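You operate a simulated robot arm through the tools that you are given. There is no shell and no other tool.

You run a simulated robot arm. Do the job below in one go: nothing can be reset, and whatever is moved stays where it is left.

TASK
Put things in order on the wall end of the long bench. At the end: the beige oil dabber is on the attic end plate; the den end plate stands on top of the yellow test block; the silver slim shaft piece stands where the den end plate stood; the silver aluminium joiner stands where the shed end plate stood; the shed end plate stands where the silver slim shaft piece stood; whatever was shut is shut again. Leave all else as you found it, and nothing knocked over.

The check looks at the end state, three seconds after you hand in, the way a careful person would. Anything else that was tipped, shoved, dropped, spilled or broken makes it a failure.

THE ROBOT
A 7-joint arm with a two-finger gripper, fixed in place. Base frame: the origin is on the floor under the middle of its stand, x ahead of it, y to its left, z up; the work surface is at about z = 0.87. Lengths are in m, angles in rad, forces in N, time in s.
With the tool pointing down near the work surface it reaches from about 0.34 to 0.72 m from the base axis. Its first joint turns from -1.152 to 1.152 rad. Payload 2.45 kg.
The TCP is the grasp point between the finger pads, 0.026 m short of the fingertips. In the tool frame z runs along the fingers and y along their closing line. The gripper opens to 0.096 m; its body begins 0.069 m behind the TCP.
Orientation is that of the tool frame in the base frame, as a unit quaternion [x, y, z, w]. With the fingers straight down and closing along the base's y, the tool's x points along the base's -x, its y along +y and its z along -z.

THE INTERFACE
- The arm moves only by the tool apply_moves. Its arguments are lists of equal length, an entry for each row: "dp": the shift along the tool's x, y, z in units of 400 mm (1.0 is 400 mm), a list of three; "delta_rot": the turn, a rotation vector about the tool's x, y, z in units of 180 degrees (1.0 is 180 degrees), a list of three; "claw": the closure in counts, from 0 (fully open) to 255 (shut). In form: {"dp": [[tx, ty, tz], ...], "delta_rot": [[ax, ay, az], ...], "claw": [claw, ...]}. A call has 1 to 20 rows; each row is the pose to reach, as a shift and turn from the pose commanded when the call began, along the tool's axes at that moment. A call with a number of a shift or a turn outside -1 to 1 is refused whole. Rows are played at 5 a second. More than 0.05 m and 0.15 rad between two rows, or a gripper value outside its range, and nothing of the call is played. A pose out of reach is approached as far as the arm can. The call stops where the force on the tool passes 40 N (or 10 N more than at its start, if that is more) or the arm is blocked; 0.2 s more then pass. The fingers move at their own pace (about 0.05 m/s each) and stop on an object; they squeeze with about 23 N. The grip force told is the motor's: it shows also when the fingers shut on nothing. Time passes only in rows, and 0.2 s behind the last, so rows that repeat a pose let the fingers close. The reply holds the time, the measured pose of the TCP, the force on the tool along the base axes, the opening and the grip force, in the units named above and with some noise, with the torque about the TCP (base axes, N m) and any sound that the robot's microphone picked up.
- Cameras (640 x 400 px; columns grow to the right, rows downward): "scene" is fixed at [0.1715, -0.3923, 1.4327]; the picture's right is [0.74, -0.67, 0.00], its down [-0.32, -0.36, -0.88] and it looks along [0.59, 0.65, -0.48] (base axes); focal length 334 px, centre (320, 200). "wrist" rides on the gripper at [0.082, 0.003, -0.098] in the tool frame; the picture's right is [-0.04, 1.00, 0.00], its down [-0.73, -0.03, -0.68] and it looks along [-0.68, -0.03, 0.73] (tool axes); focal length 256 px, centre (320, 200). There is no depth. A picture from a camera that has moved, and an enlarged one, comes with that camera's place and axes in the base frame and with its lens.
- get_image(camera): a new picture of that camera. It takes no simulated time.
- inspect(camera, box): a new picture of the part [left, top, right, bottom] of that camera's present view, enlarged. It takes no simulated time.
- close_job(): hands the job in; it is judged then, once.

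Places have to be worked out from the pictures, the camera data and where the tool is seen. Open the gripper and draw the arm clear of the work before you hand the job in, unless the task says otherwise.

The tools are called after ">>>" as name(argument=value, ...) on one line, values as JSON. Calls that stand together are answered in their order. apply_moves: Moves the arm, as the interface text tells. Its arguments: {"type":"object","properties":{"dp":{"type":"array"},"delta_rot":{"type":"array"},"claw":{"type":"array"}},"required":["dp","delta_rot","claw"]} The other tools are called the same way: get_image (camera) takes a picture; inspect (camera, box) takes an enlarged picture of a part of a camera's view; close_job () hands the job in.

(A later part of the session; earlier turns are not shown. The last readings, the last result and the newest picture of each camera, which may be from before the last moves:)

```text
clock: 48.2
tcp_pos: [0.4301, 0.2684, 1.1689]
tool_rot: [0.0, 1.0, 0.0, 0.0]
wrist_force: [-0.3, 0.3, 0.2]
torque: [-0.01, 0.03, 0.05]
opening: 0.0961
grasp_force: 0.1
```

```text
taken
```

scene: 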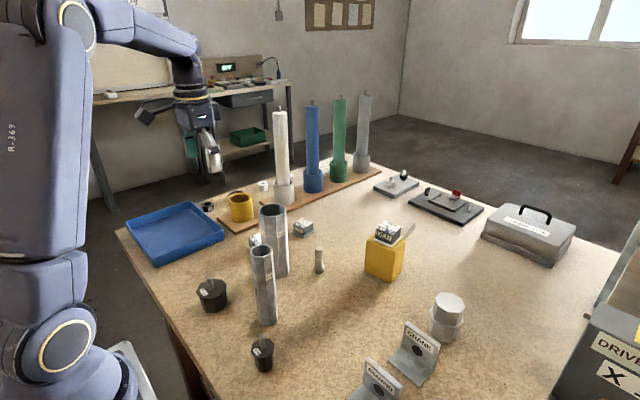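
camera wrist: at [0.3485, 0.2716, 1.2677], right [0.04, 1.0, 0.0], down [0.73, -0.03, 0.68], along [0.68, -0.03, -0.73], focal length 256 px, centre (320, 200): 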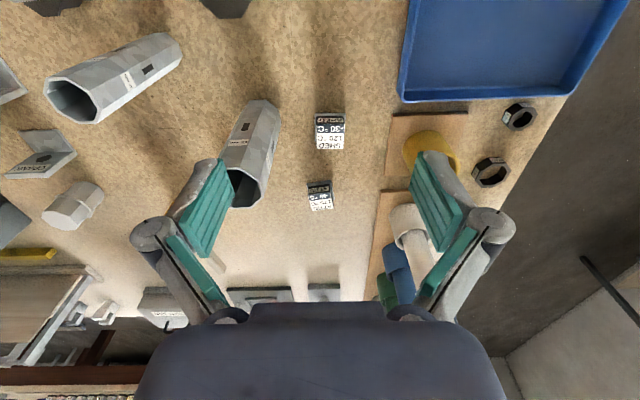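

The slim tube stands well. Now I enlarge SHED and ATTIC in this wrist view to get their positions and yaw.

>>> inspect(camera="wrist", box=[210, 80, 410, 230])

>>> inspect(camera="wrist", box=[290, 100, 370, 160])

>>> inspect(camera="scene", box=[230, 200, 330, 280])

```text
2.67 times, centred on (310, 155) of wrist
camera zoom: at [0.3485, 0.2716, 1.2677], right [0.04, 1.0, 0.0], down [0.73, -0.03, 0.68], along [0.68, -0.03, -0.73], focal length 683 px, centre (347, 320)
```

zoom: 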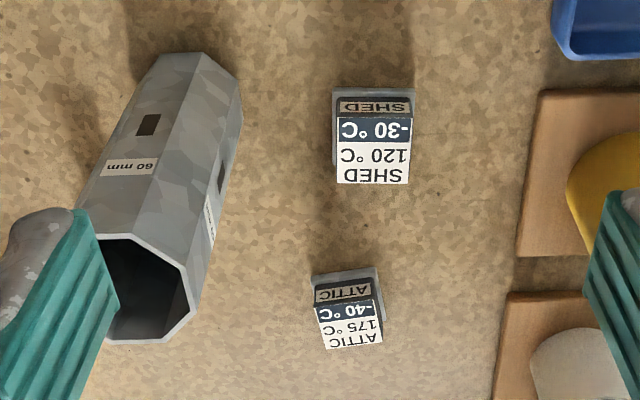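

```text
6.67 times, centred on (330, 130) of wrist
camera zoom: at [0.3485, 0.2716, 1.2677], right [0.04, 1.0, 0.0], down [0.73, -0.03, 0.68], along [0.68, -0.03, -0.73], focal length 1707 px, centre (253, 667)
```

zoom: 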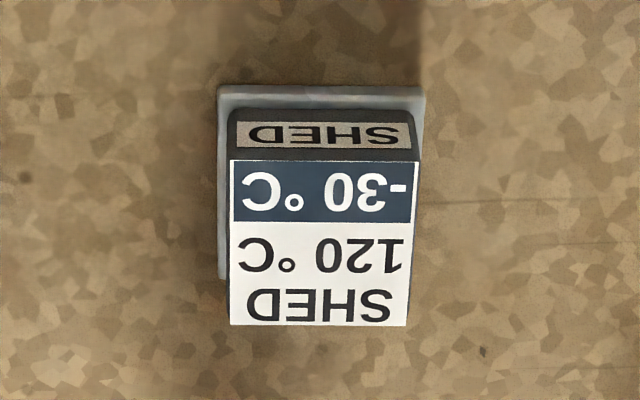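

```text
5.00 times, centred on (280, 240) of scene
camera zoom: at [0.1715, -0.3923, 1.4327], right [0.74, -0.67, 0.0], down [-0.32, -0.36, -0.88], along [0.59, 0.65, -0.48], focal length 1669 px, centre (520, 0)
```

zoom: 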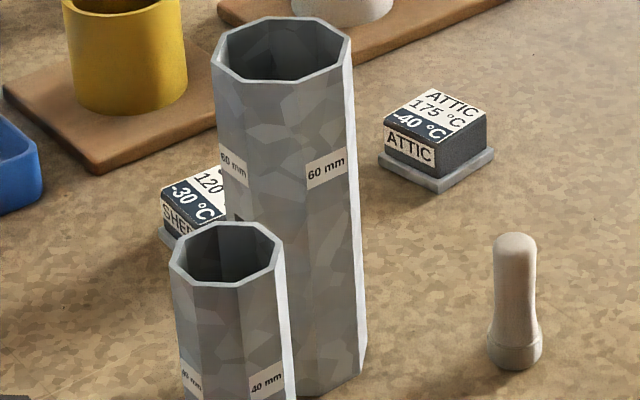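

SHED is about (0.547, 0.280), yaw ≈ -3°, with the thick tube's edge near y≈0.20, so I'll pre-close the fingers to ~66 mm to keep clear of it. I move above SHED and descend to z≈0.99 for a check.

>>> apply_moves(dp=[[-0.1, 0.01, 0], [-0.2, 0.02, 0], [-0.29, 0.028, 0], [-0.29, 0.028, 0.1], [-0.29, 0.028, 0.2], [-0.29, 0.028, 0.3], [-0.29, 0.028, 0.38], [-0.29, 0.028, 0.4475], [-0.29, 0.028, 0.4475]], delta_rot=[[0, 0, 0.005], [0, 0, 0.01], [0, 0, 0.015], [0, 0, 0.015], [0, 0, 0.015], [0, 0, 0.015], [0, 0, 0.015], [0, 0, 0.015], [0, 0, 0.015]], claw=[80, 80, 80, 80, 80, 80, 80, 80, 80])

>>> get_image(camera="wrist")

>>> inspect(camera="scene", box=[200, 140, 340, 280])

```text
clock: 50.2
tcp_pos: [0.5449, 0.2818, 0.9909]
tool_rot: [0.024, 1.0, 0.001, 0.0]
wrist_force: [-0.5, 0.2, 0.1]
torque: [0.0, 0.0, 0.02]
opening: 0.0659
grasp_force: 0.1
```

```text
taken
camera wrist: at [0.4634, 0.2879, 1.0893], right [0.09, 1.0, 0.0], down [0.73, -0.06, 0.68], along [0.68, -0.06, -0.73], focal length 256 px, centre (320, 200)
```

wrist: 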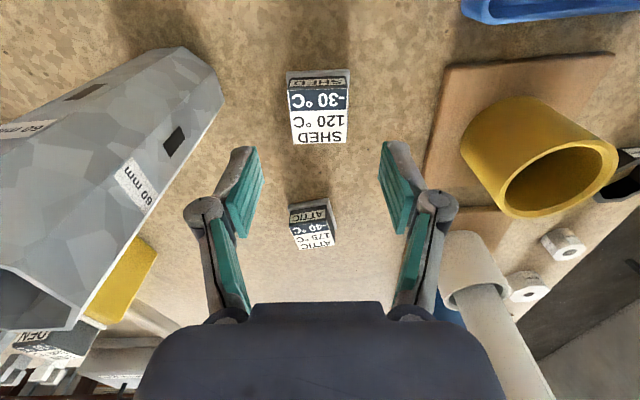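

```text
2.86 times, centred on (270, 210) of scene
camera zoom: at [0.1715, -0.3923, 1.4327], right [0.74, -0.67, 0.0], down [-0.32, -0.36, -0.88], along [0.59, 0.65, -0.48], focal length 954 px, centre (463, 171)
```

zoom: 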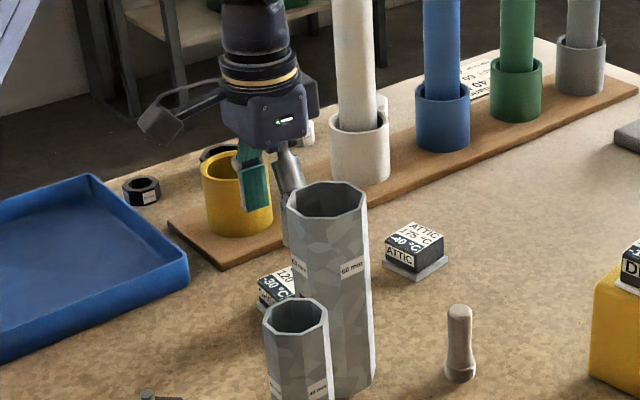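

SHED is 5 mm further out and 2 mm to -y of the TCP. I correct that and descend to TCP z≈0.907 with fingers at 66 mm.

>>> apply_moves(dp=[[-0.0135, -0.0055, 0.05], [-0.0135, -0.0055, 0.11], [-0.0135, -0.0055, 0.17], [-0.0135, -0.0055, 0.21], [-0.0135, -0.0055, 0.21]], delta_rot=[[0, 0, 0], [0, 0, 0], [0, 0, 0], [0, 0, 0], [0, 0, 0]], claw=[80, 80, 80, 80, 80])

>>> get_image(camera="wrist")

>>> inspect(camera="scene", box=[200, 140, 340, 280])

```text
clock: 51.4
tcp_pos: [0.5527, 0.2785, 0.9037]
tool_rot: [0.025, 1.0, 0.0, 0.0]
wrist_force: [0.2, -0.1, 0.2]
torque: [0.01, -0.01, 0.0]
opening: 0.0657
grasp_force: 0.0
```

```text
taken
camera wrist: at [0.4698, 0.2855, 1.0028], right [0.09, 1.0, 0.0], down [0.73, -0.06, 0.68], along [0.68, -0.06, -0.73], focal length 256 px, centre (320, 200)
```

wrist: 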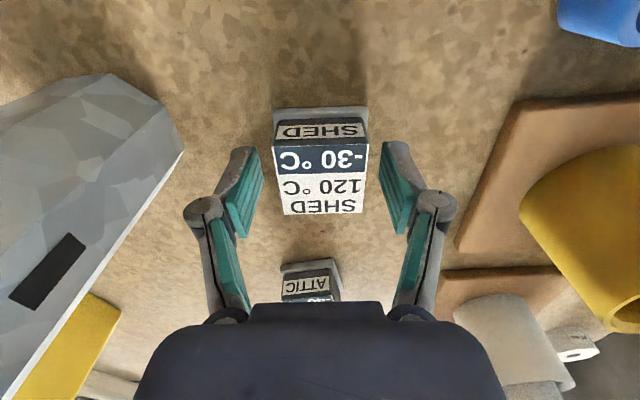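

```text
2.86 times, centred on (270, 210) of scene
camera zoom: at [0.1715, -0.3923, 1.4327], right [0.74, -0.67, 0.0], down [-0.32, -0.36, -0.88], along [0.59, 0.65, -0.48], focal length 954 px, centre (463, 171)
```

zoom: 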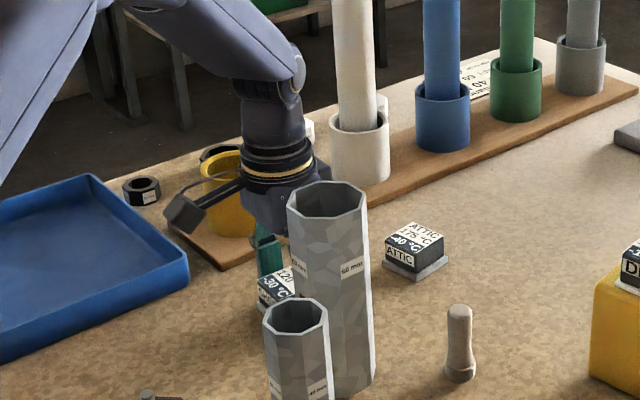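

SHED is well centred between the fingers; SHED's spot is about (0.549, 0.279). I close on it.

>>> apply_moves(dp=[[0.004, 0, -0.004], [0.004, 0, -0.004], [0.004, 0, -0.004], [0.004, 0, -0.004], [0.004, 0, -0.004]], delta_rot=[[0, 0, 0], [0, 0, 0], [0, 0, 0], [0, 0, 0], [0, 0, 0]], claw=[80, 255, 255, 255, 255])

>>> get_image(camera="wrist")

>>> apply_moves(dp=[[0, 0, -0.0075], [0, 0, -0.015], [0, 0, -0.0225], [0, 0, -0.03], [0, 0, -0.0375], [0, 0, -0.0375]], delta_rot=[[0, 0, 0], [0, 0, 0], [0, 0, 0], [0, 0, 0], [0, 0, 0], [0, 0, 0]], claw=[255, 255, 255, 255, 255, 255])

>>> get_image(camera="wrist")

```text
clock: 52.6
tcp_pos: [0.5505, 0.2777, 0.906]
tool_rot: [0.025, 1.0, 0.0, 0.0]
wrist_force: [-1.6, 1.1, 0.0]
torque: [0.06, 0.04, -0.04]
opening: 0.0442
grasp_force: 23.1
```

```text
taken
camera wrist: at [0.4682, 0.285, 1.005], right [0.09, 1.0, 0.0], down [0.73, -0.06, 0.68], along [0.68, -0.06, -0.73], focal length 256 px, centre (320, 200)
```

wrist: 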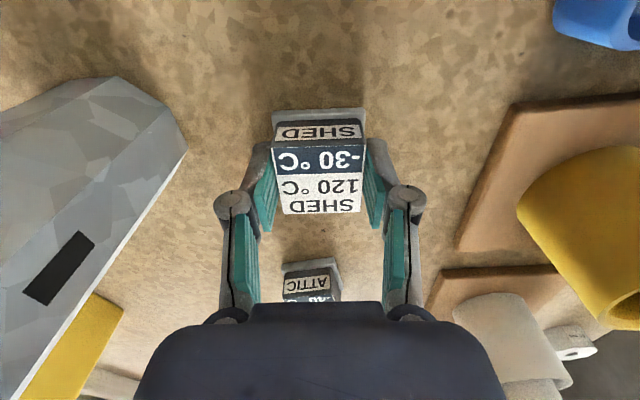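

```text
clock: 54.0
tcp_pos: [0.5492, 0.278, 0.9222]
tool_rot: [0.023, 1.0, 0.0, 0.001]
wrist_force: [-1.0, 0.6, -0.7]
torque: [0.02, 0.0, 0.0]
opening: 0.0442
grasp_force: 23.3
```

```text
taken
camera wrist: at [0.4676, 0.2849, 1.0213], right [0.09, 1.0, 0.0], down [0.73, -0.06, 0.68], along [0.68, -0.06, -0.73], focal length 256 px, centre (320, 200)
```

wrist: 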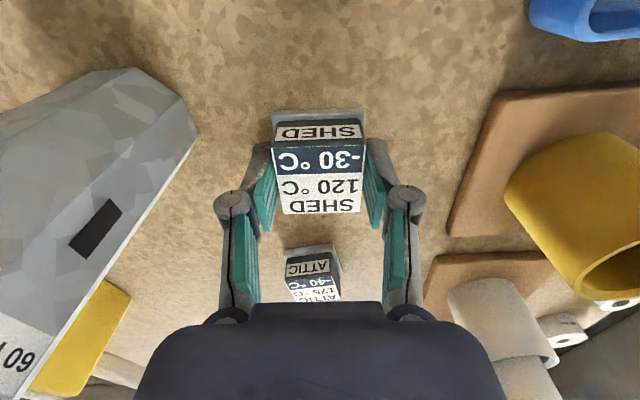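

SHED is held (44.2 mm opening, rises with the hand). I lift it to z≈1.14, above the thick tube, then carry it across to the slim tube's old place (0.531, -0.0305).

>>> apply_moves(dp=[[0, 0, -0.05], [0, 0, -0.12], [0, 0, -0.2], [0, 0, -0.28], [0, 0, -0.36], [0, 0, -0.44], [0, 0, -0.51], [0, 0, -0.545], [0, 0, -0.545]], delta_rot=[[0, 0, 0], [0, 0, 0], [0, 0, 0], [0, 0, 0], [0, 0, 0], [0, 0, 0], [0, 0, 0], [0, 0, 0], [0, 0, 0]], claw=[255, 255, 255, 255, 255, 255, 255, 255, 255])

>>> apply_moves(dp=[[0.0005, -0.04, 0], [0.001, -0.12, 0], [0.002, -0.21, 0], [0.003, -0.3, 0], [0.004, -0.39, 0], [0.005, -0.48, 0], [0.006, -0.57, 0], [0.007, -0.66, 0], [0.008, -0.74, 0], [0.0085, -0.7725, 0], [0.0085, -0.7725, 0]], delta_rot=[[0, 0, 0], [0, 0, 0], [0, 0, 0], [0, 0, 0], [0, 0, 0], [0, 0, 0], [0, 0, 0], [0, 0, 0], [0, 0, 0], [0, 0, 0], [0, 0, 0]], claw=[255, 255, 255, 255, 255, 255, 255, 255, 255, 255, 255])

>>> get_image(camera="wrist")

>>> get_image(camera="scene")

```text
clock: 56.0
tcp_pos: [0.5493, 0.2785, 1.1411]
tool_rot: [0.024, 1.0, -0.001, 0.001]
wrist_force: [0.1, 0.2, -1.4]
torque: [-0.01, -0.01, -0.01]
opening: 0.0445
grasp_force: 22.4
```

```text
clock: 58.4
tcp_pos: [0.5299, -0.0303, 1.1403]
tool_rot: [0.024, 1.0, 0.0, 0.0]
wrist_force: [-0.4, -0.3, -0.9]
torque: [0.02, -0.01, -0.04]
opening: 0.0445
grasp_force: 23.2
```

```text
taken
camera wrist: at [0.4484, -0.0234, 1.2386], right [0.09, 1.0, 0.0], down [0.73, -0.06, 0.68], along [0.68, -0.06, -0.73], focal length 256 px, centre (320, 200)
```

wrist: 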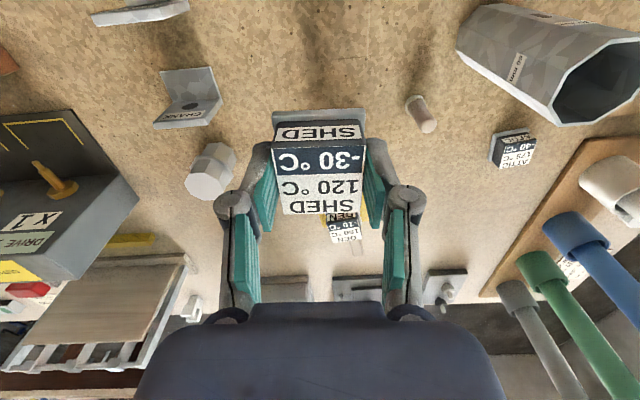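

```text
taken
```

scene: 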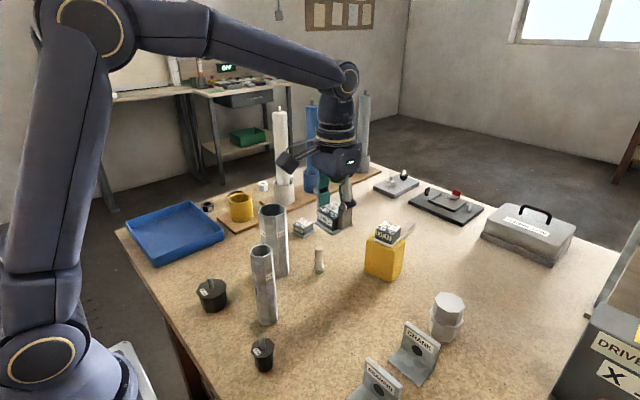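

SHED is over the slim tube's old place. I lower it to z≈0.92, just above the surface; the tube at (0.43, 0.058) stays clear of the hand and camera.

>>> apply_moves(dp=[[-0.001, 0, 0.08], [-0.002, 0, 0.17], [-0.0025, 0, 0.26], [-0.0025, 0, 0.35], [-0.0025, 0, 0.44], [-0.0025, 0, 0.51], [-0.0025, 0, 0.55], [-0.0025, 0, 0.55]], delta_rot=[[0, 0, 0], [0, 0, 0], [0, 0, 0], [0, 0, 0], [0, 0, 0], [0, 0, 0], [0, 0, 0], [0, 0, 0]], claw=[255, 255, 255, 255, 255, 255, 255, 255])

>>> get_image(camera="wrist")

>>> inspect(camera="scene", box=[240, 200, 400, 340])

```text
clock: 60.2
tcp_pos: [0.5329, -0.0296, 0.9196]
tool_rot: [0.025, 1.0, 0.0, 0.0]
wrist_force: [-0.1, 0.3, -0.8]
torque: [0.0, -0.03, 0.02]
opening: 0.0446
grasp_force: 23.5
```

```text
taken
camera wrist: at [0.4509, -0.0237, 1.0188], right [0.09, 1.0, 0.0], down [0.73, -0.06, 0.68], along [0.68, -0.06, -0.73], focal length 256 px, centre (320, 200)
```

wrist: 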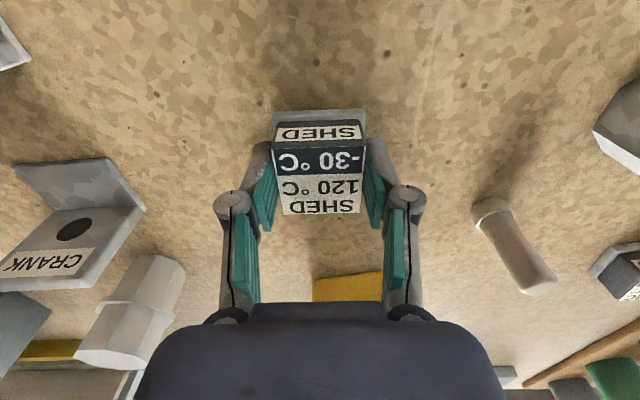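

```text
2.86 times, centred on (320, 270) of scene
camera zoom: at [0.1715, -0.3923, 1.4327], right [0.74, -0.67, 0.0], down [-0.32, -0.36, -0.88], along [0.59, 0.65, -0.48], focal length 954 px, centre (320, 0)
```

zoom: 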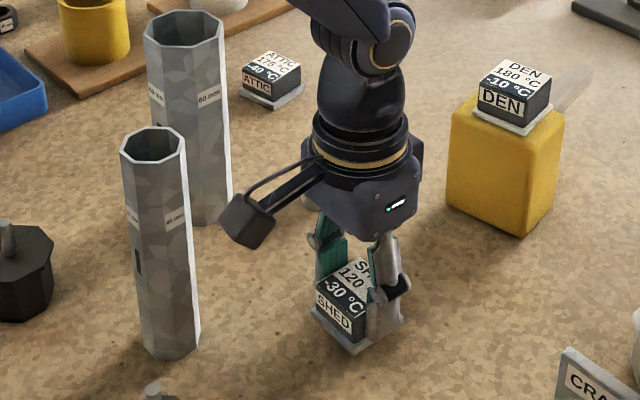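

Clear all around. I creep down: 11 mm, then 1 mm steps until contact shows.

>>> apply_moves(dp=[[0, 0, 0.01], [0, 0, 0.02], [0, 0, 0.0275], [0, 0, 0.0275]], delta_rot=[[0, 0, 0], [0, 0, 0], [0, 0, 0], [0, 0, 0]], claw=[255, 255, 255, 255])

>>> apply_moves(dp=[[0, 0, 0.0025], [0, 0, 0.005], [0, 0, 0.0075], [0, 0, 0.0075]], delta_rot=[[0, 0, 0], [0, 0, 0], [0, 0, 0], [0, 0, 0]], claw=[255, 255, 255, 255])

```text
clock: 61.2
tcp_pos: [0.5316, -0.0302, 0.9094]
tool_rot: [0.024, 1.0, 0.0, 0.001]
wrist_force: [-0.1, -0.1, -1.6]
torque: [0.0, -0.01, 0.0]
opening: 0.0444
grasp_force: 22.4
```

```text
clock: 62.2
tcp_pos: [0.5316, -0.031, 0.9078]
tool_rot: [0.025, 1.0, 0.0, 0.0]
wrist_force: [-0.3, 0.1, -0.5]
torque: [-0.04, 0.02, -0.01]
opening: 0.0444
grasp_force: 22.6
```

No clear contact yet (z≈0.907); I go down up to 3 mm more.

>>> apply_moves(dp=[[0, 0, 0.0025], [0, 0, 0.005], [0, 0, 0.0075], [0, 0, 0.0075]], delta_rot=[[0, 0, 0], [0, 0, 0], [0, 0, 0], [0, 0, 0]], claw=[255, 255, 255, 255])

```text
clock: 63.2
tcp_pos: [0.5329, -0.0315, 0.9041]
tool_rot: [0.024, 1.0, 0.0, 0.002]
wrist_force: [-3.4, -3.4, 24.1]
torque: [-0.11, 0.08, -0.01]
opening: 0.0446
grasp_force: 23.0
```

Contact (24 N). I ease up ~2 mm, then open and check.

>>> apply_moves(dp=[[0, 0, -0.0025], [0, 0, -0.005], [0, 0, -0.005], [0, 0, -0.005], [0, 0, -0.005], [0, 0, -0.005], [0, 0, -0.005]], delta_rot=[[0, 0, 0], [0, 0, 0], [0, 0, 0], [0, 0, 0], [0, 0, 0], [0, 0, 0], [0, 0, 0]], claw=[255, 255, 255, 110, 60, 20, 20])

>>> get_image(camera="wrist")

>>> inspect(camera="scene", box=[240, 200, 400, 340])

```text
clock: 64.8
tcp_pos: [0.5325, -0.0298, 0.9035]
tool_rot: [0.025, 1.0, 0.0, 0.0]
wrist_force: [-0.3, 0.7, 0.0]
torque: [-0.02, -0.01, 0.02]
opening: 0.0885
grasp_force: 0.2
```

```text
taken
camera wrist: at [0.4506, -0.0239, 1.004], right [0.09, 1.0, 0.0], down [0.73, -0.06, 0.68], along [0.68, -0.06, -0.73], focal length 256 px, centre (320, 200)
```

wrist: 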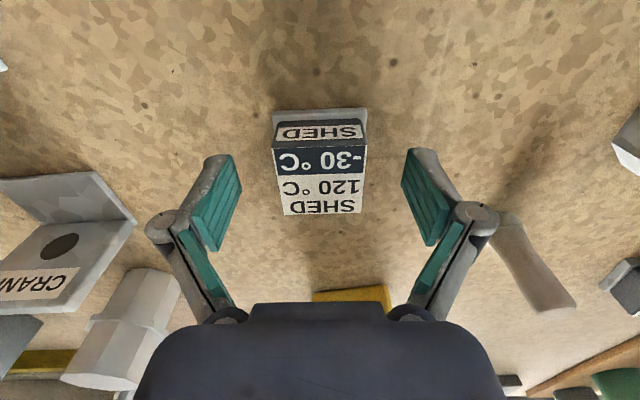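

```text
2.86 times, centred on (320, 270) of scene
camera zoom: at [0.1715, -0.3923, 1.4327], right [0.74, -0.67, 0.0], down [-0.32, -0.36, -0.88], along [0.59, 0.65, -0.48], focal length 954 px, centre (320, 0)
```

zoom: 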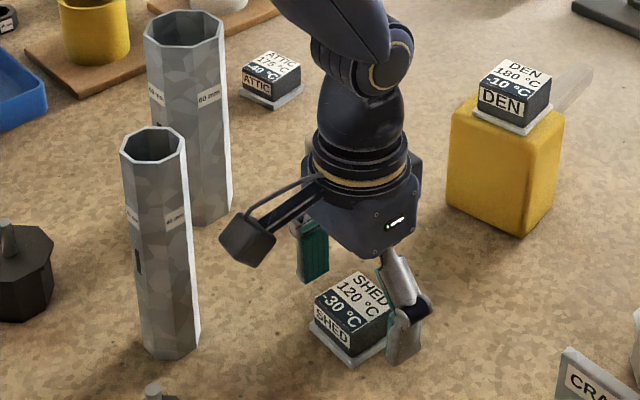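

SHED stands at (0.532, -0.030). I rise clear and move right to look at the joiner behind CRANK.

>>> apply_moves(dp=[[0, 0, -0.08], [0, 0, -0.18], [0, 0, -0.28], [0, 0, -0.38], [0, 0, -0.48], [0, 0, -0.55], [-0.012, -0.08, -0.55], [-0.03, -0.18, -0.55], [-0.046, -0.28, -0.55], [-0.062, -0.38, -0.55], [-0.071, -0.4345, -0.55], [-0.071, -0.4345, -0.55]], delta_rot=[[0, 0, 0], [0, 0, 0], [0, 0, 0], [0, 0, 0], [0, 0, 0], [0, 0, 0], [0, 0, -0.005], [0, 0, -0.01], [0, 0, -0.015], [0, 0, -0.015], [0, 0, -0.015], [0, 0, -0.015]], claw=[20, 0, 0, 0, 0, 0, 0, 0, 0, 0, 0, 0])

>>> get_image(camera="wrist")

>>> inspect(camera="wrist", box=[230, 60, 390, 240])

>>> get_image(camera="scene")

```text
clock: 67.4
tcp_pos: [0.5521, -0.2065, 1.1247]
tool_rot: [0.001, 1.0, 0.0, 0.0]
wrist_force: [-0.5, 0.3, -0.9]
torque: [0.01, 0.02, -0.03]
opening: 0.0961
grasp_force: 0.1
```

```text
taken
camera wrist: at [0.4711, -0.2049, 1.2234], right [0.04, 1.0, 0.0], down [0.73, -0.03, 0.68], along [0.68, -0.03, -0.73], focal length 256 px, centre (320, 200)
```

wrist: 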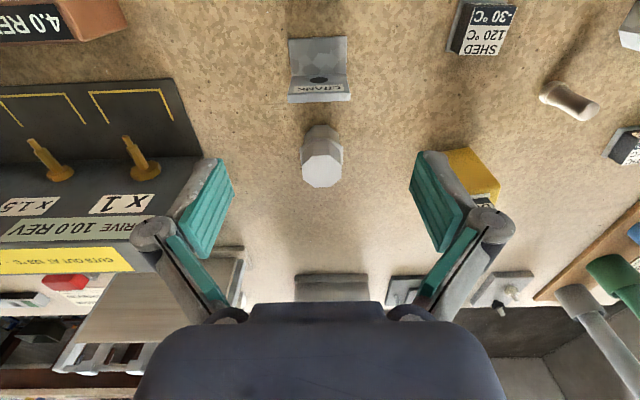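

```text
2.22 times, centred on (310, 150) of wrist
camera zoom: at [0.4711, -0.2049, 1.2234], right [0.04, 1.0, 0.0], down [0.73, -0.03, 0.68], along [0.68, -0.03, -0.73], focal length 569 px, centre (342, 311)
```

zoom: 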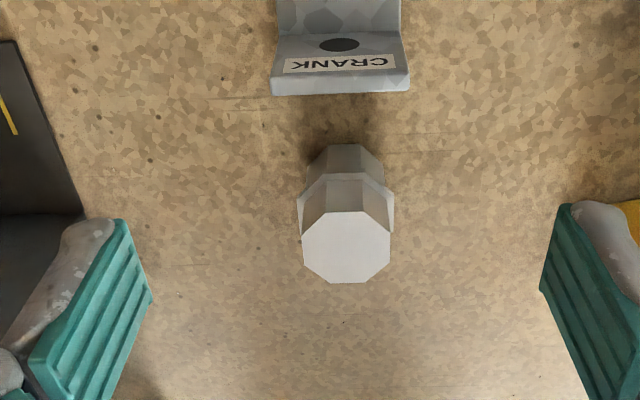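

```text
taken
```

scene: 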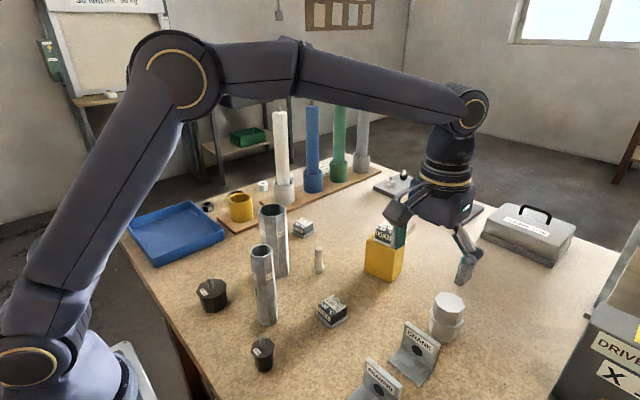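

The joiner (52 mm across, top z≈0.949, collar at about z≈0.91) stands near (0.673, -0.2105), flats square to base y. I move over it, to (0.66, -0.2105, 1.06), open, and check.

>>> apply_moves(dp=[[-0.07, -0.003, 0.04], [-0.14, -0.005, 0.08], [-0.21, -0.008, 0.12], [-0.27, -0.01, 0.1625], [-0.27, -0.01, 0.1625]], delta_rot=[[0, 0, 0], [0, 0, 0], [0, 0, 0], [0, 0, 0], [0, 0, 0]], claw=[0, 0, 0, 0, 0])

>>> get_image(camera="wrist")

>>> inspect(camera="wrist", box=[250, 40, 390, 240])

>>> inspect(camera="scene", box=[370, 200, 530, 380])

```text
clock: 68.6
tcp_pos: [0.6616, -0.2078, 1.0587]
tool_rot: [0.001, 1.0, 0.0, 0.0]
wrist_force: [0.1, 0.0, 0.2]
torque: [0.0, 0.02, 0.02]
opening: 0.0964
grasp_force: 0.1
```

```text
taken
camera wrist: at [0.5791, -0.206, 1.1577], right [0.04, 1.0, 0.0], down [0.73, -0.03, 0.68], along [0.68, -0.03, -0.73], focal length 256 px, centre (320, 200)
```

wrist: 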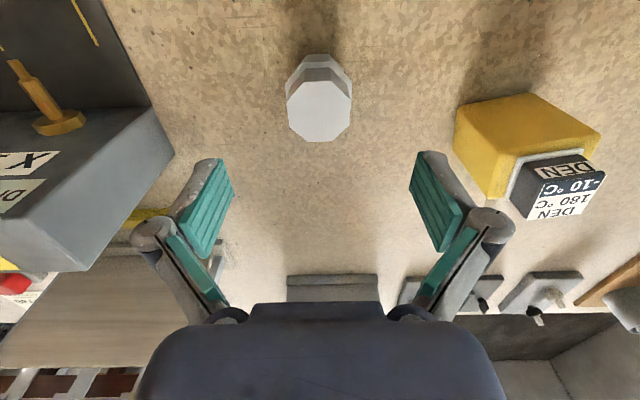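

```text
2.00 times, centred on (320, 140) of wrist
camera zoom: at [0.5791, -0.206, 1.1577], right [0.04, 1.0, 0.0], down [0.73, -0.03, 0.68], along [0.68, -0.03, -0.73], focal length 512 px, centre (320, 320)
```

zoom: 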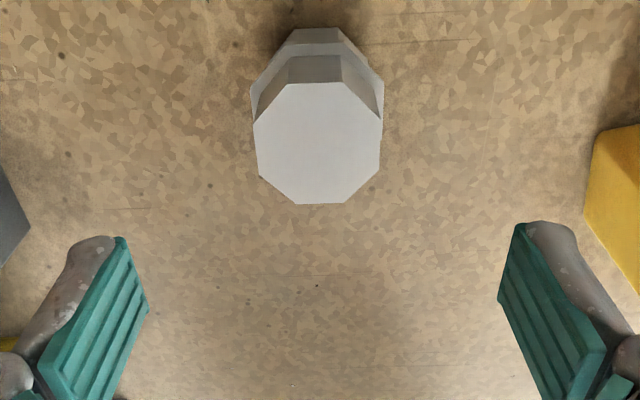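

```text
2.22 times, centred on (450, 290) of scene
camera zoom: at [0.1715, -0.3923, 1.4327], right [0.74, -0.67, 0.0], down [-0.32, -0.36, -0.88], along [0.59, 0.65, -0.48], focal length 742 px, centre (31, 0)
```

zoom: 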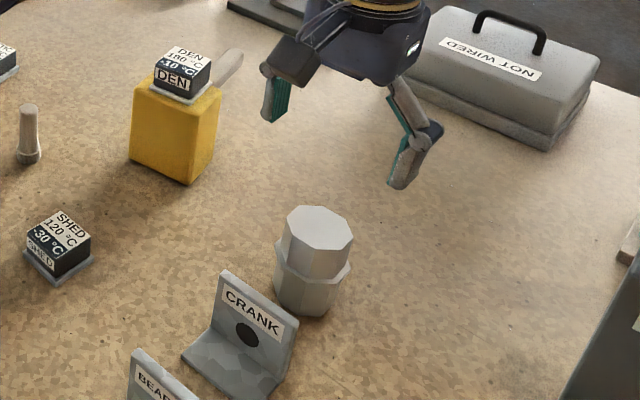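

Joiner centre refined to (0.6716, -0.2106). I descend with open fingers to TCP z≈0.948, gripping height on its upper part above the collar.

>>> apply_moves(dp=[[-0.008, -0.002, 0.07], [-0.016, -0.005, 0.14], [-0.025, -0.007, 0.21], [-0.025, -0.007, 0.2767], [-0.025, -0.007, 0.2767]], delta_rot=[[0, 0, 0], [0, 0, 0], [0, 0, 0], [0, 0, 0], [0, 0, 0]], claw=[0, 0, 0, 0, 0])

>>> get_image(camera="wrist")

>>> inspect(camera="scene", box=[380, 220, 520, 360])

```text
clock: 69.8
tcp_pos: [0.6709, -0.2117, 0.949]
tool_rot: [0.001, 1.0, -0.001, 0.0]
wrist_force: [-0.9, -0.5, -0.7]
torque: [0.0, 0.0, 0.02]
opening: 0.096
grasp_force: 0.1
```

```text
taken
camera wrist: at [0.589, -0.2087, 1.0477], right [0.04, 1.0, 0.0], down [0.73, -0.03, 0.68], along [0.68, -0.03, -0.73], focal length 256 px, centre (320, 200)
```

wrist: 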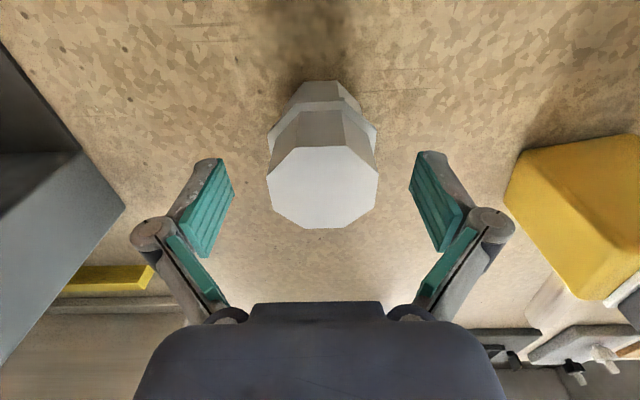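

```text
2.86 times, centred on (450, 290) of scene
camera zoom: at [0.1715, -0.3923, 1.4327], right [0.74, -0.67, 0.0], down [-0.32, -0.36, -0.88], along [0.59, 0.65, -0.48], focal length 954 px, centre (-51, -57)
```

zoom: 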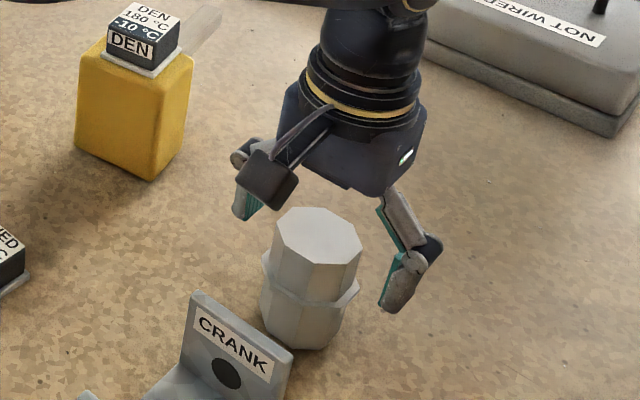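

The joiner is centred; I nudge out 3 mm and close on the upper part.

>>> apply_moves(dp=[[-0.0075, 0, 0], [-0.0075, 0, 0], [-0.0075, 0, 0], [-0.0075, 0, 0], [-0.0075, 0, 0], [-0.0075, 0, 0]], delta_rot=[[0, 0, 0], [0, 0, 0], [0, 0, 0], [0, 0, 0], [0, 0, 0], [0, 0, 0]], claw=[0, 90, 255, 255, 255, 255])

>>> get_image(camera="wrist")

>>> apply_moves(dp=[[0, 0, -0.0075], [0, 0, -0.015], [0, 0, -0.0225], [0, 0, -0.03], [0, 0, -0.0375], [0, 0, -0.0375]], delta_rot=[[0, 0, 0], [0, 0, 0], [0, 0, 0], [0, 0, 0], [0, 0, 0], [0, 0, 0]], claw=[255, 255, 255, 255, 255, 255])

>>> get_image(camera="wrist")

>>> inspect(camera="scene", box=[380, 220, 520, 360])

```text
clock: 71.2
tcp_pos: [0.6747, -0.2118, 0.9497]
tool_rot: [0.001, 1.0, 0.0, 0.0]
wrist_force: [0.2, 0.6, 1.6]
torque: [0.02, -0.01, 0.07]
opening: 0.0503
grasp_force: 23.0
```

```text
taken
camera wrist: at [0.5921, -0.2088, 1.0485], right [0.04, 1.0, 0.0], down [0.73, -0.03, 0.68], along [0.68, -0.03, -0.73], focal length 256 px, centre (320, 200)
```

wrist: 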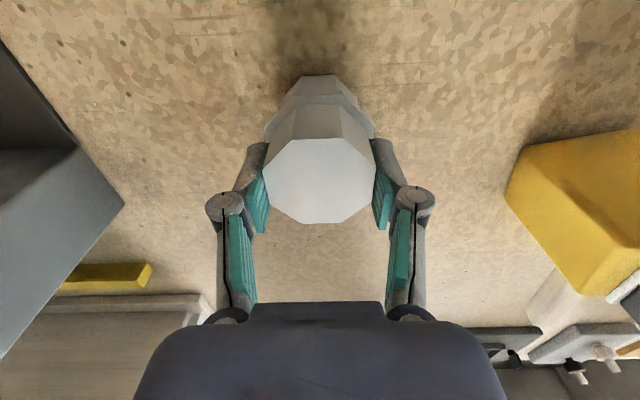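

```text
clock: 72.6
tcp_pos: [0.6738, -0.2116, 0.9648]
tool_rot: [0.001, 1.0, 0.0, 0.0]
wrist_force: [-0.2, 0.5, -0.9]
torque: [0.0, 0.01, 0.02]
opening: 0.0505
grasp_force: 22.9
```

```text
taken
camera wrist: at [0.5924, -0.2099, 1.0636], right [0.04, 1.0, 0.0], down [0.73, -0.03, 0.68], along [0.68, -0.03, -0.73], focal length 256 px, centre (320, 200)
```

wrist: 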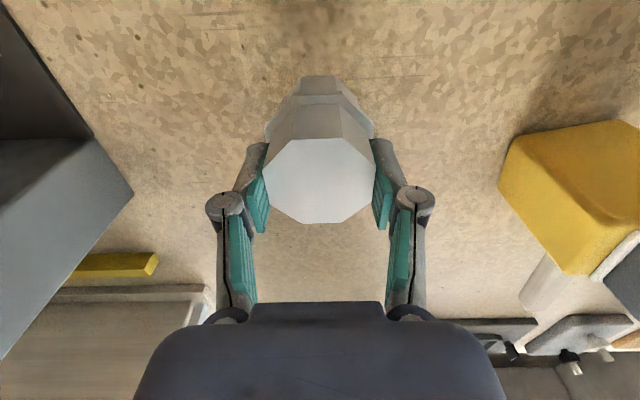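

```text
2.86 times, centred on (450, 290) of scene
camera zoom: at [0.1715, -0.3924, 1.4327], right [0.74, -0.67, 0.0], down [-0.32, -0.36, -0.88], along [0.59, 0.65, -0.48], focal length 954 px, centre (-51, -57)
```

zoom: 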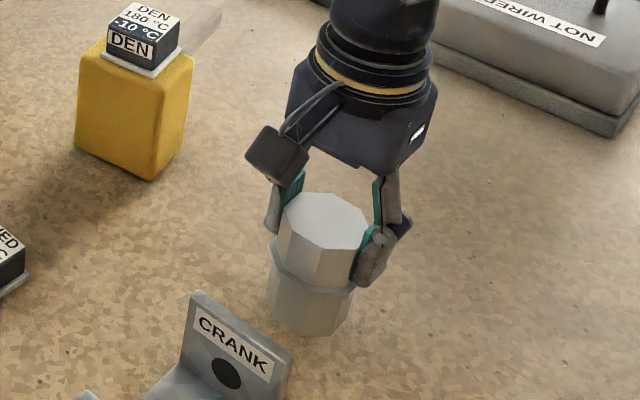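

The joiner is held firmly (50.5 mm opening) and rises. I lift it, pull inwards and go up to z≈1.17 so that its foot will clear the thick tube on the way.

>>> apply_moves(dp=[[0, 0, -0.05], [0, 0, -0.12], [0, 0, -0.188], [0.045, 0.006, -0.27], [0.09, 0.012, -0.35], [0.135, 0.018, -0.43], [0.175, 0.025, -0.513], [0.175, 0.025, -0.513]], delta_rot=[[0, 0, 0], [0, 0, 0], [0, 0, 0], [0, 0, 0], [0, 0, 0], [0, 0, 0], [0, 0, 0], [0, 0, 0]], claw=[255, 255, 255, 255, 255, 255, 255, 255])

>>> get_image(camera="wrist")

```text
clock: 74.4
tcp_pos: [0.6049, -0.2027, 1.1696]
tool_rot: [0.001, 1.0, 0.0, 0.0]
wrist_force: [0.0, -0.3, -1.4]
torque: [0.0, -0.01, -0.01]
opening: 0.0504
grasp_force: 22.9
```

```text
taken
camera wrist: at [0.522, -0.1994, 1.2681], right [0.04, 1.0, 0.0], down [0.73, -0.03, 0.68], along [0.68, -0.03, -0.73], focal length 256 px, centre (320, 200)
```

wrist: 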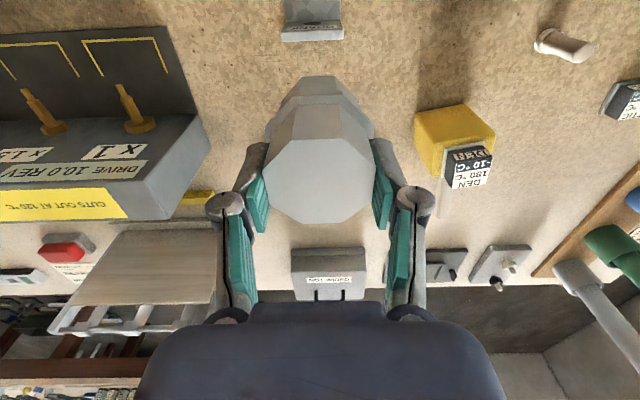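

Held steady. I carry the joiner left at z≈1.17 in two legs toward SHED's old place.

>>> apply_moves(dp=[[0.005, 0.05, 0], [0.015, 0.14, 0], [0.025, 0.23, 0], [0.035, 0.32, 0], [0.045, 0.41, 0], [0.055, 0.5, 0], [0.065, 0.59, 0], [0.075, 0.68, 0], [0.083, 0.76, 0], [0.083, 0.76, 0]], delta_rot=[[0, 0, 0], [0, 0, 0], [0, 0, 0], [0, 0, 0], [0, 0, 0], [0, 0, 0], [0, 0, 0], [0, 0, 0], [0, 0, 0], [0, 0, 0]], claw=[255, 255, 255, 255, 255, 255, 255, 255, 255, 255])

>>> apply_moves(dp=[[0.005, 0.06, 0], [0.015, 0.15, 0], [0.025, 0.24, 0], [0.035, 0.33, 0], [0.045, 0.41, 0], [0.048, 0.442, 0], [0.048, 0.442, 0]], delta_rot=[[0, 0, 0], [0, 0, 0], [0, 0, 0], [0, 0, 0], [0, 0, 0], [0, 0, 0], [0, 0, 0]], claw=[255, 255, 255, 255, 255, 255, 255])

>>> get_image(camera="wrist")

>>> get_image(camera="scene")

```text
clock: 76.6
tcp_pos: [0.5708, 0.1017, 1.1689]
tool_rot: [0.001, 1.0, 0.0, 0.001]
wrist_force: [-0.4, 0.1, -1.6]
torque: [0.03, 0.0, 0.01]
opening: 0.0505
grasp_force: 23.2
```

```text
clock: 78.2
tcp_pos: [0.5496, 0.2771, 1.1707]
tool_rot: [0.001, 1.0, 0.0, 0.0]
wrist_force: [-0.2, -0.3, -2.2]
torque: [-0.01, 0.0, -0.02]
opening: 0.0505
grasp_force: 23.1
```

```text
taken
camera wrist: at [0.4687, 0.2804, 1.2688], right [0.04, 1.0, 0.0], down [0.73, -0.03, 0.68], along [0.68, -0.03, -0.73], focal length 256 px, centre (320, 200)
```

wrist: 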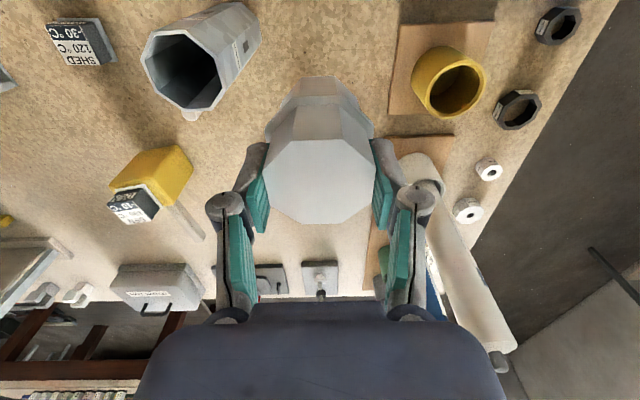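

```text
taken
```

scene: 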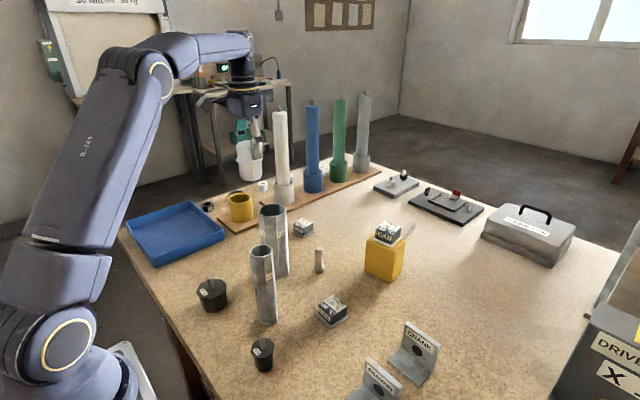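

Over SHED's old spot with the joiner secure. I lower to TCP z≈0.96 (1 cm above contact), correcting 2-3 mm outward.

>>> apply_moves(dp=[[-0.003, 0.001, 0.07], [-0.006, 0.002, 0.15], [-0.006, 0.002, 0.23], [-0.006, 0.002, 0.31], [-0.006, 0.002, 0.39], [-0.006, 0.002, 0.46], [-0.006, 0.002, 0.51], [-0.006, 0.002, 0.527], [-0.006, 0.002, 0.527]], delta_rot=[[0, 0, 0], [0, 0, 0], [0, 0, 0], [0, 0, 0], [0, 0, 0], [0, 0, 0], [0, 0, 0], [0, 0, 0], [0, 0, 0]], claw=[255, 255, 255, 255, 255, 255, 255, 255, 255])

>>> get_image(camera="wrist")

>>> inspect(camera="scene", box=[200, 140, 340, 280])

```text
clock: 80.2
tcp_pos: [0.5518, 0.2785, 0.9595]
tool_rot: [0.0, 1.0, -0.001, 0.0]
wrist_force: [0.3, 1.2, -1.9]
torque: [0.01, 0.0, -0.02]
opening: 0.0505
grasp_force: 22.9
```

```text
taken
camera wrist: at [0.4714, 0.2823, 1.0588], right [0.04, 1.0, 0.0], down [0.73, -0.03, 0.68], along [0.68, -0.03, -0.73], focal length 256 px, centre (320, 200)
```

wrist: 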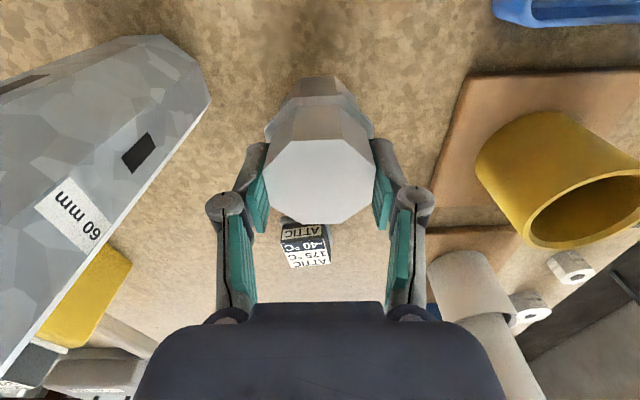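

```text
2.86 times, centred on (270, 210) of scene
camera zoom: at [0.1715, -0.3923, 1.4327], right [0.74, -0.67, 0.0], down [-0.32, -0.36, -0.88], along [0.59, 0.65, -0.48], focal length 954 px, centre (463, 171)
```

zoom: 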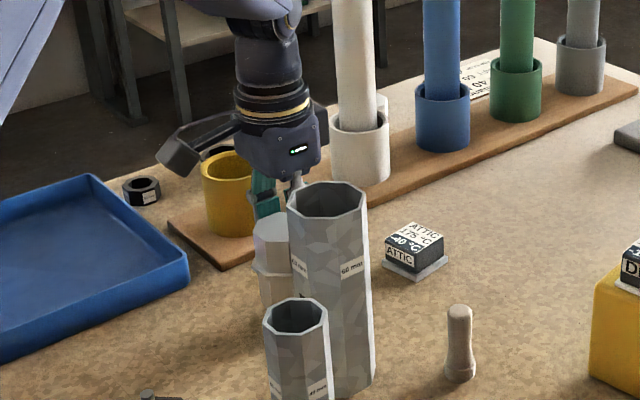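

I creep down: 7 mm first, then 1 mm steps until contact.

>>> apply_moves(dp=[[0, 0, 0.006], [0, 0, 0.012], [0, 0, 0.0175], [0, 0, 0.0175]], delta_rot=[[0, 0, 0], [0, 0, 0], [0, 0, 0], [0, 0, 0]], claw=[255, 255, 255, 255])

>>> apply_moves(dp=[[0, 0, 0.0025], [0, 0, 0.005], [0, 0, 0.0075], [0, 0, 0.0075]], delta_rot=[[0, 0, 0], [0, 0, 0], [0, 0, 0], [0, 0, 0]], claw=[255, 255, 255, 255])

```text
clock: 81.2
tcp_pos: [0.5553, 0.2782, 0.9509]
tool_rot: [0.0, 1.0, 0.0, 0.0]
wrist_force: [0.1, -0.2, -0.9]
torque: [0.0, 0.01, -0.03]
opening: 0.0508
grasp_force: 23.0
```

```text
clock: 82.2
tcp_pos: [0.555, 0.2798, 0.9502]
tool_rot: [0.0, 1.0, 0.0, 0.0]
wrist_force: [-1.5, -2.0, 4.7]
torque: [-0.15, 0.04, 0.0]
opening: 0.0505
grasp_force: 23.3
```

Light contact (≈5 N). I ease half a millimetre and open only to ~66 mm, to stay clear of the thick tube.

>>> apply_moves(dp=[[0, 0, -0.0015], [0, 0, -0.0015], [0, 0, -0.0015], [0, 0, -0.0015], [0, 0, -0.0015]], delta_rot=[[0, 0, 0], [0, 0, 0], [0, 0, 0], [0, 0, 0], [0, 0, 0]], claw=[255, 110, 85, 78, 78])

>>> get_image(camera="wrist")

>>> inspect(camera="scene", box=[200, 140, 340, 280])

```text
clock: 83.4
tcp_pos: [0.5533, 0.2804, 0.9507]
tool_rot: [0.0, 1.0, 0.001, 0.0]
wrist_force: [0.1, 0.3, 0.4]
torque: [-0.01, 0.01, 0.03]
opening: 0.0666
grasp_force: 0.1
```

```text
taken
camera wrist: at [0.4721, 0.2825, 1.0488], right [0.04, 1.0, 0.0], down [0.73, -0.03, 0.68], along [0.68, -0.03, -0.73], focal length 256 px, centre (320, 200)
```

wrist: 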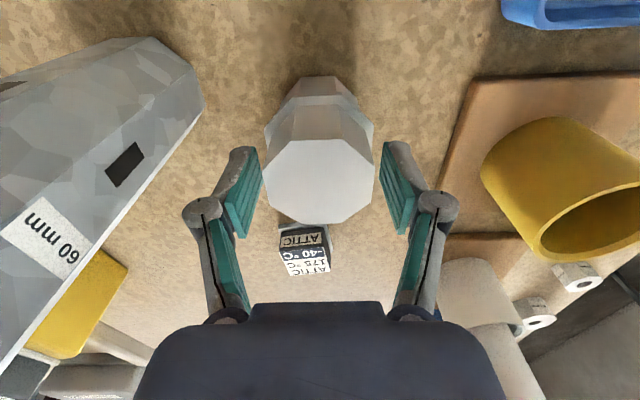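

```text
2.86 times, centred on (270, 210) of scene
camera zoom: at [0.1715, -0.3923, 1.4327], right [0.74, -0.67, 0.0], down [-0.32, -0.36, -0.88], along [0.59, 0.65, -0.48], focal length 954 px, centre (463, 171)
```

zoom: 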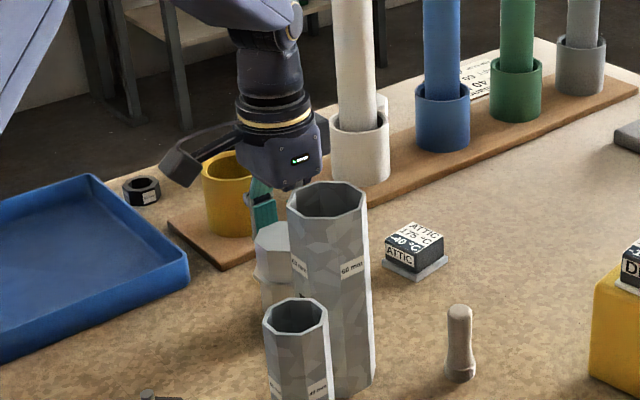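

The joiner stands free. I rise straight up (fingers still narrow) and then go look at the dabber near (0.61, 0.098).

>>> apply_moves(dp=[[0, 0, -0.04], [0, 0, -0.1], [0, 0, -0.18], [0, 0, -0.27], [0, 0, -0.36], [0, 0, -0.45], [0, 0, -0.53]], delta_rot=[[0, 0, 0], [0, 0, 0], [0, 0, 0], [0, 0, 0], [0, 0, 0], [0, 0, 0], [0, 0, 0]], claw=[78, 78, 78, 78, 78, 78, 78])

>>> apply_moves(dp=[[0.03, -0.09, 0], [0.05, -0.18, 0], [0.07, -0.27, 0], [0.09, -0.36, 0], [0.11, -0.45, 0.02], [0.11, -0.45, 0.04]], delta_rot=[[0, 0, 0], [0, 0, 0], [0, 0, 0], [0, 0, 0], [0, 0, 0], [0, 0, 0]], claw=[78, 78, 78, 78, 78, 78])

>>> get_image(camera="wrist")

>>> get_image(camera="scene")

```text
clock: 85.0
tcp_pos: [0.5564, 0.2801, 1.1615]
tool_rot: [0.0, 1.0, -0.001, 0.0]
wrist_force: [0.3, 0.5, 0.7]
torque: [-0.03, 0.02, -0.02]
opening: 0.0669
grasp_force: 0.0
```

```text
clock: 86.4
tcp_pos: [0.51, 0.098, 1.1479]
tool_rot: [0.001, 1.0, 0.0, 0.0]
wrist_force: [-0.2, -0.1, 0.3]
torque: [0.02, 0.0, -0.01]
opening: 0.0667
grasp_force: 0.1
```

```text
taken
camera wrist: at [0.428, 0.1007, 1.2456], right [0.04, 1.0, 0.0], down [0.73, -0.03, 0.68], along [0.68, -0.03, -0.73], focal length 256 px, centre (320, 200)
```

wrist: 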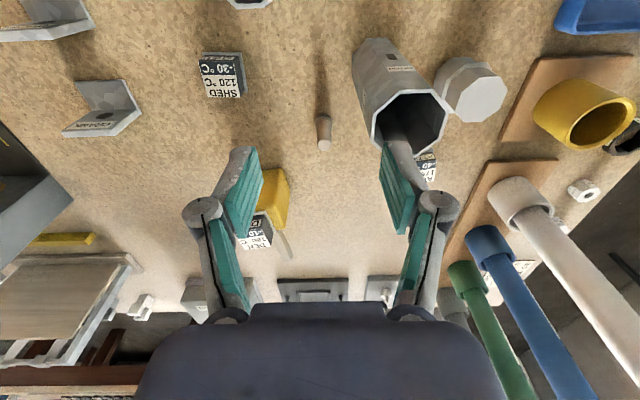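

```text
taken
```

scene: 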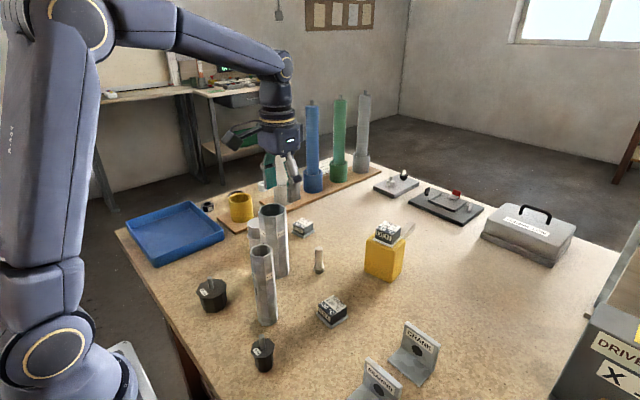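

The joiner stands in SHED's old spot. Now I enlarge the dabber and ATTIC.

>>> inspect(camera="wrist", box=[280, 100, 370, 170])

>>> inspect(camera="scene", box=[280, 205, 350, 285])

>>> inspect(camera="wrist", box=[340, 20, 520, 200])

```text
5.71 times, centred on (325, 135) of wrist
camera zoom: at [0.428, 0.1007, 1.2456], right [0.04, 1.0, 0.0], down [0.73, -0.03, 0.68], along [0.68, -0.03, -0.73], focal length 1463 px, centre (291, 571)
```

zoom: 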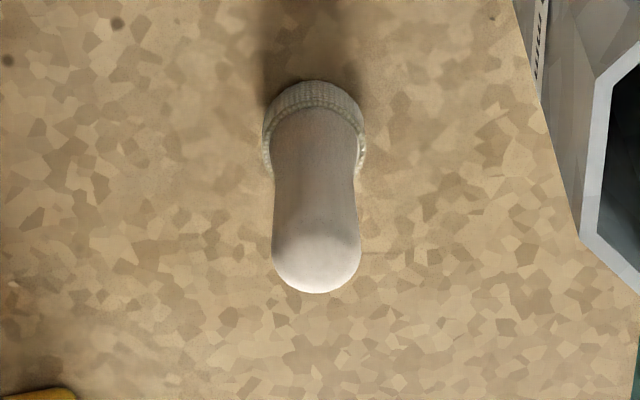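

```text
5.00 times, centred on (315, 245) of scene
camera zoom: at [0.1714, -0.3924, 1.4327], right [0.74, -0.67, 0.0], down [-0.32, -0.36, -0.88], along [0.59, 0.65, -0.48], focal length 1669 px, centre (345, -25)
```

zoom: 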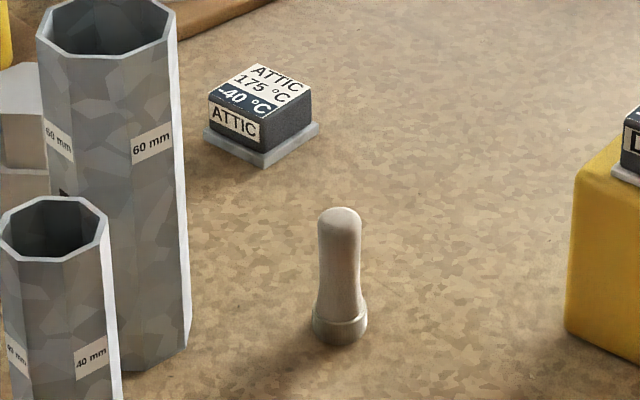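

```text
2.22 times, centred on (430, 110) of wrist
camera zoom: at [0.428, 0.1007, 1.2456], right [0.04, 1.0, 0.0], down [0.73, -0.03, 0.68], along [0.68, -0.03, -0.73], focal length 569 px, centre (76, 400)
```

zoom: 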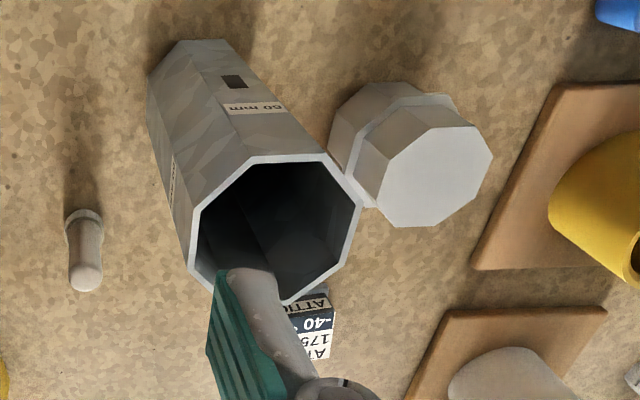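

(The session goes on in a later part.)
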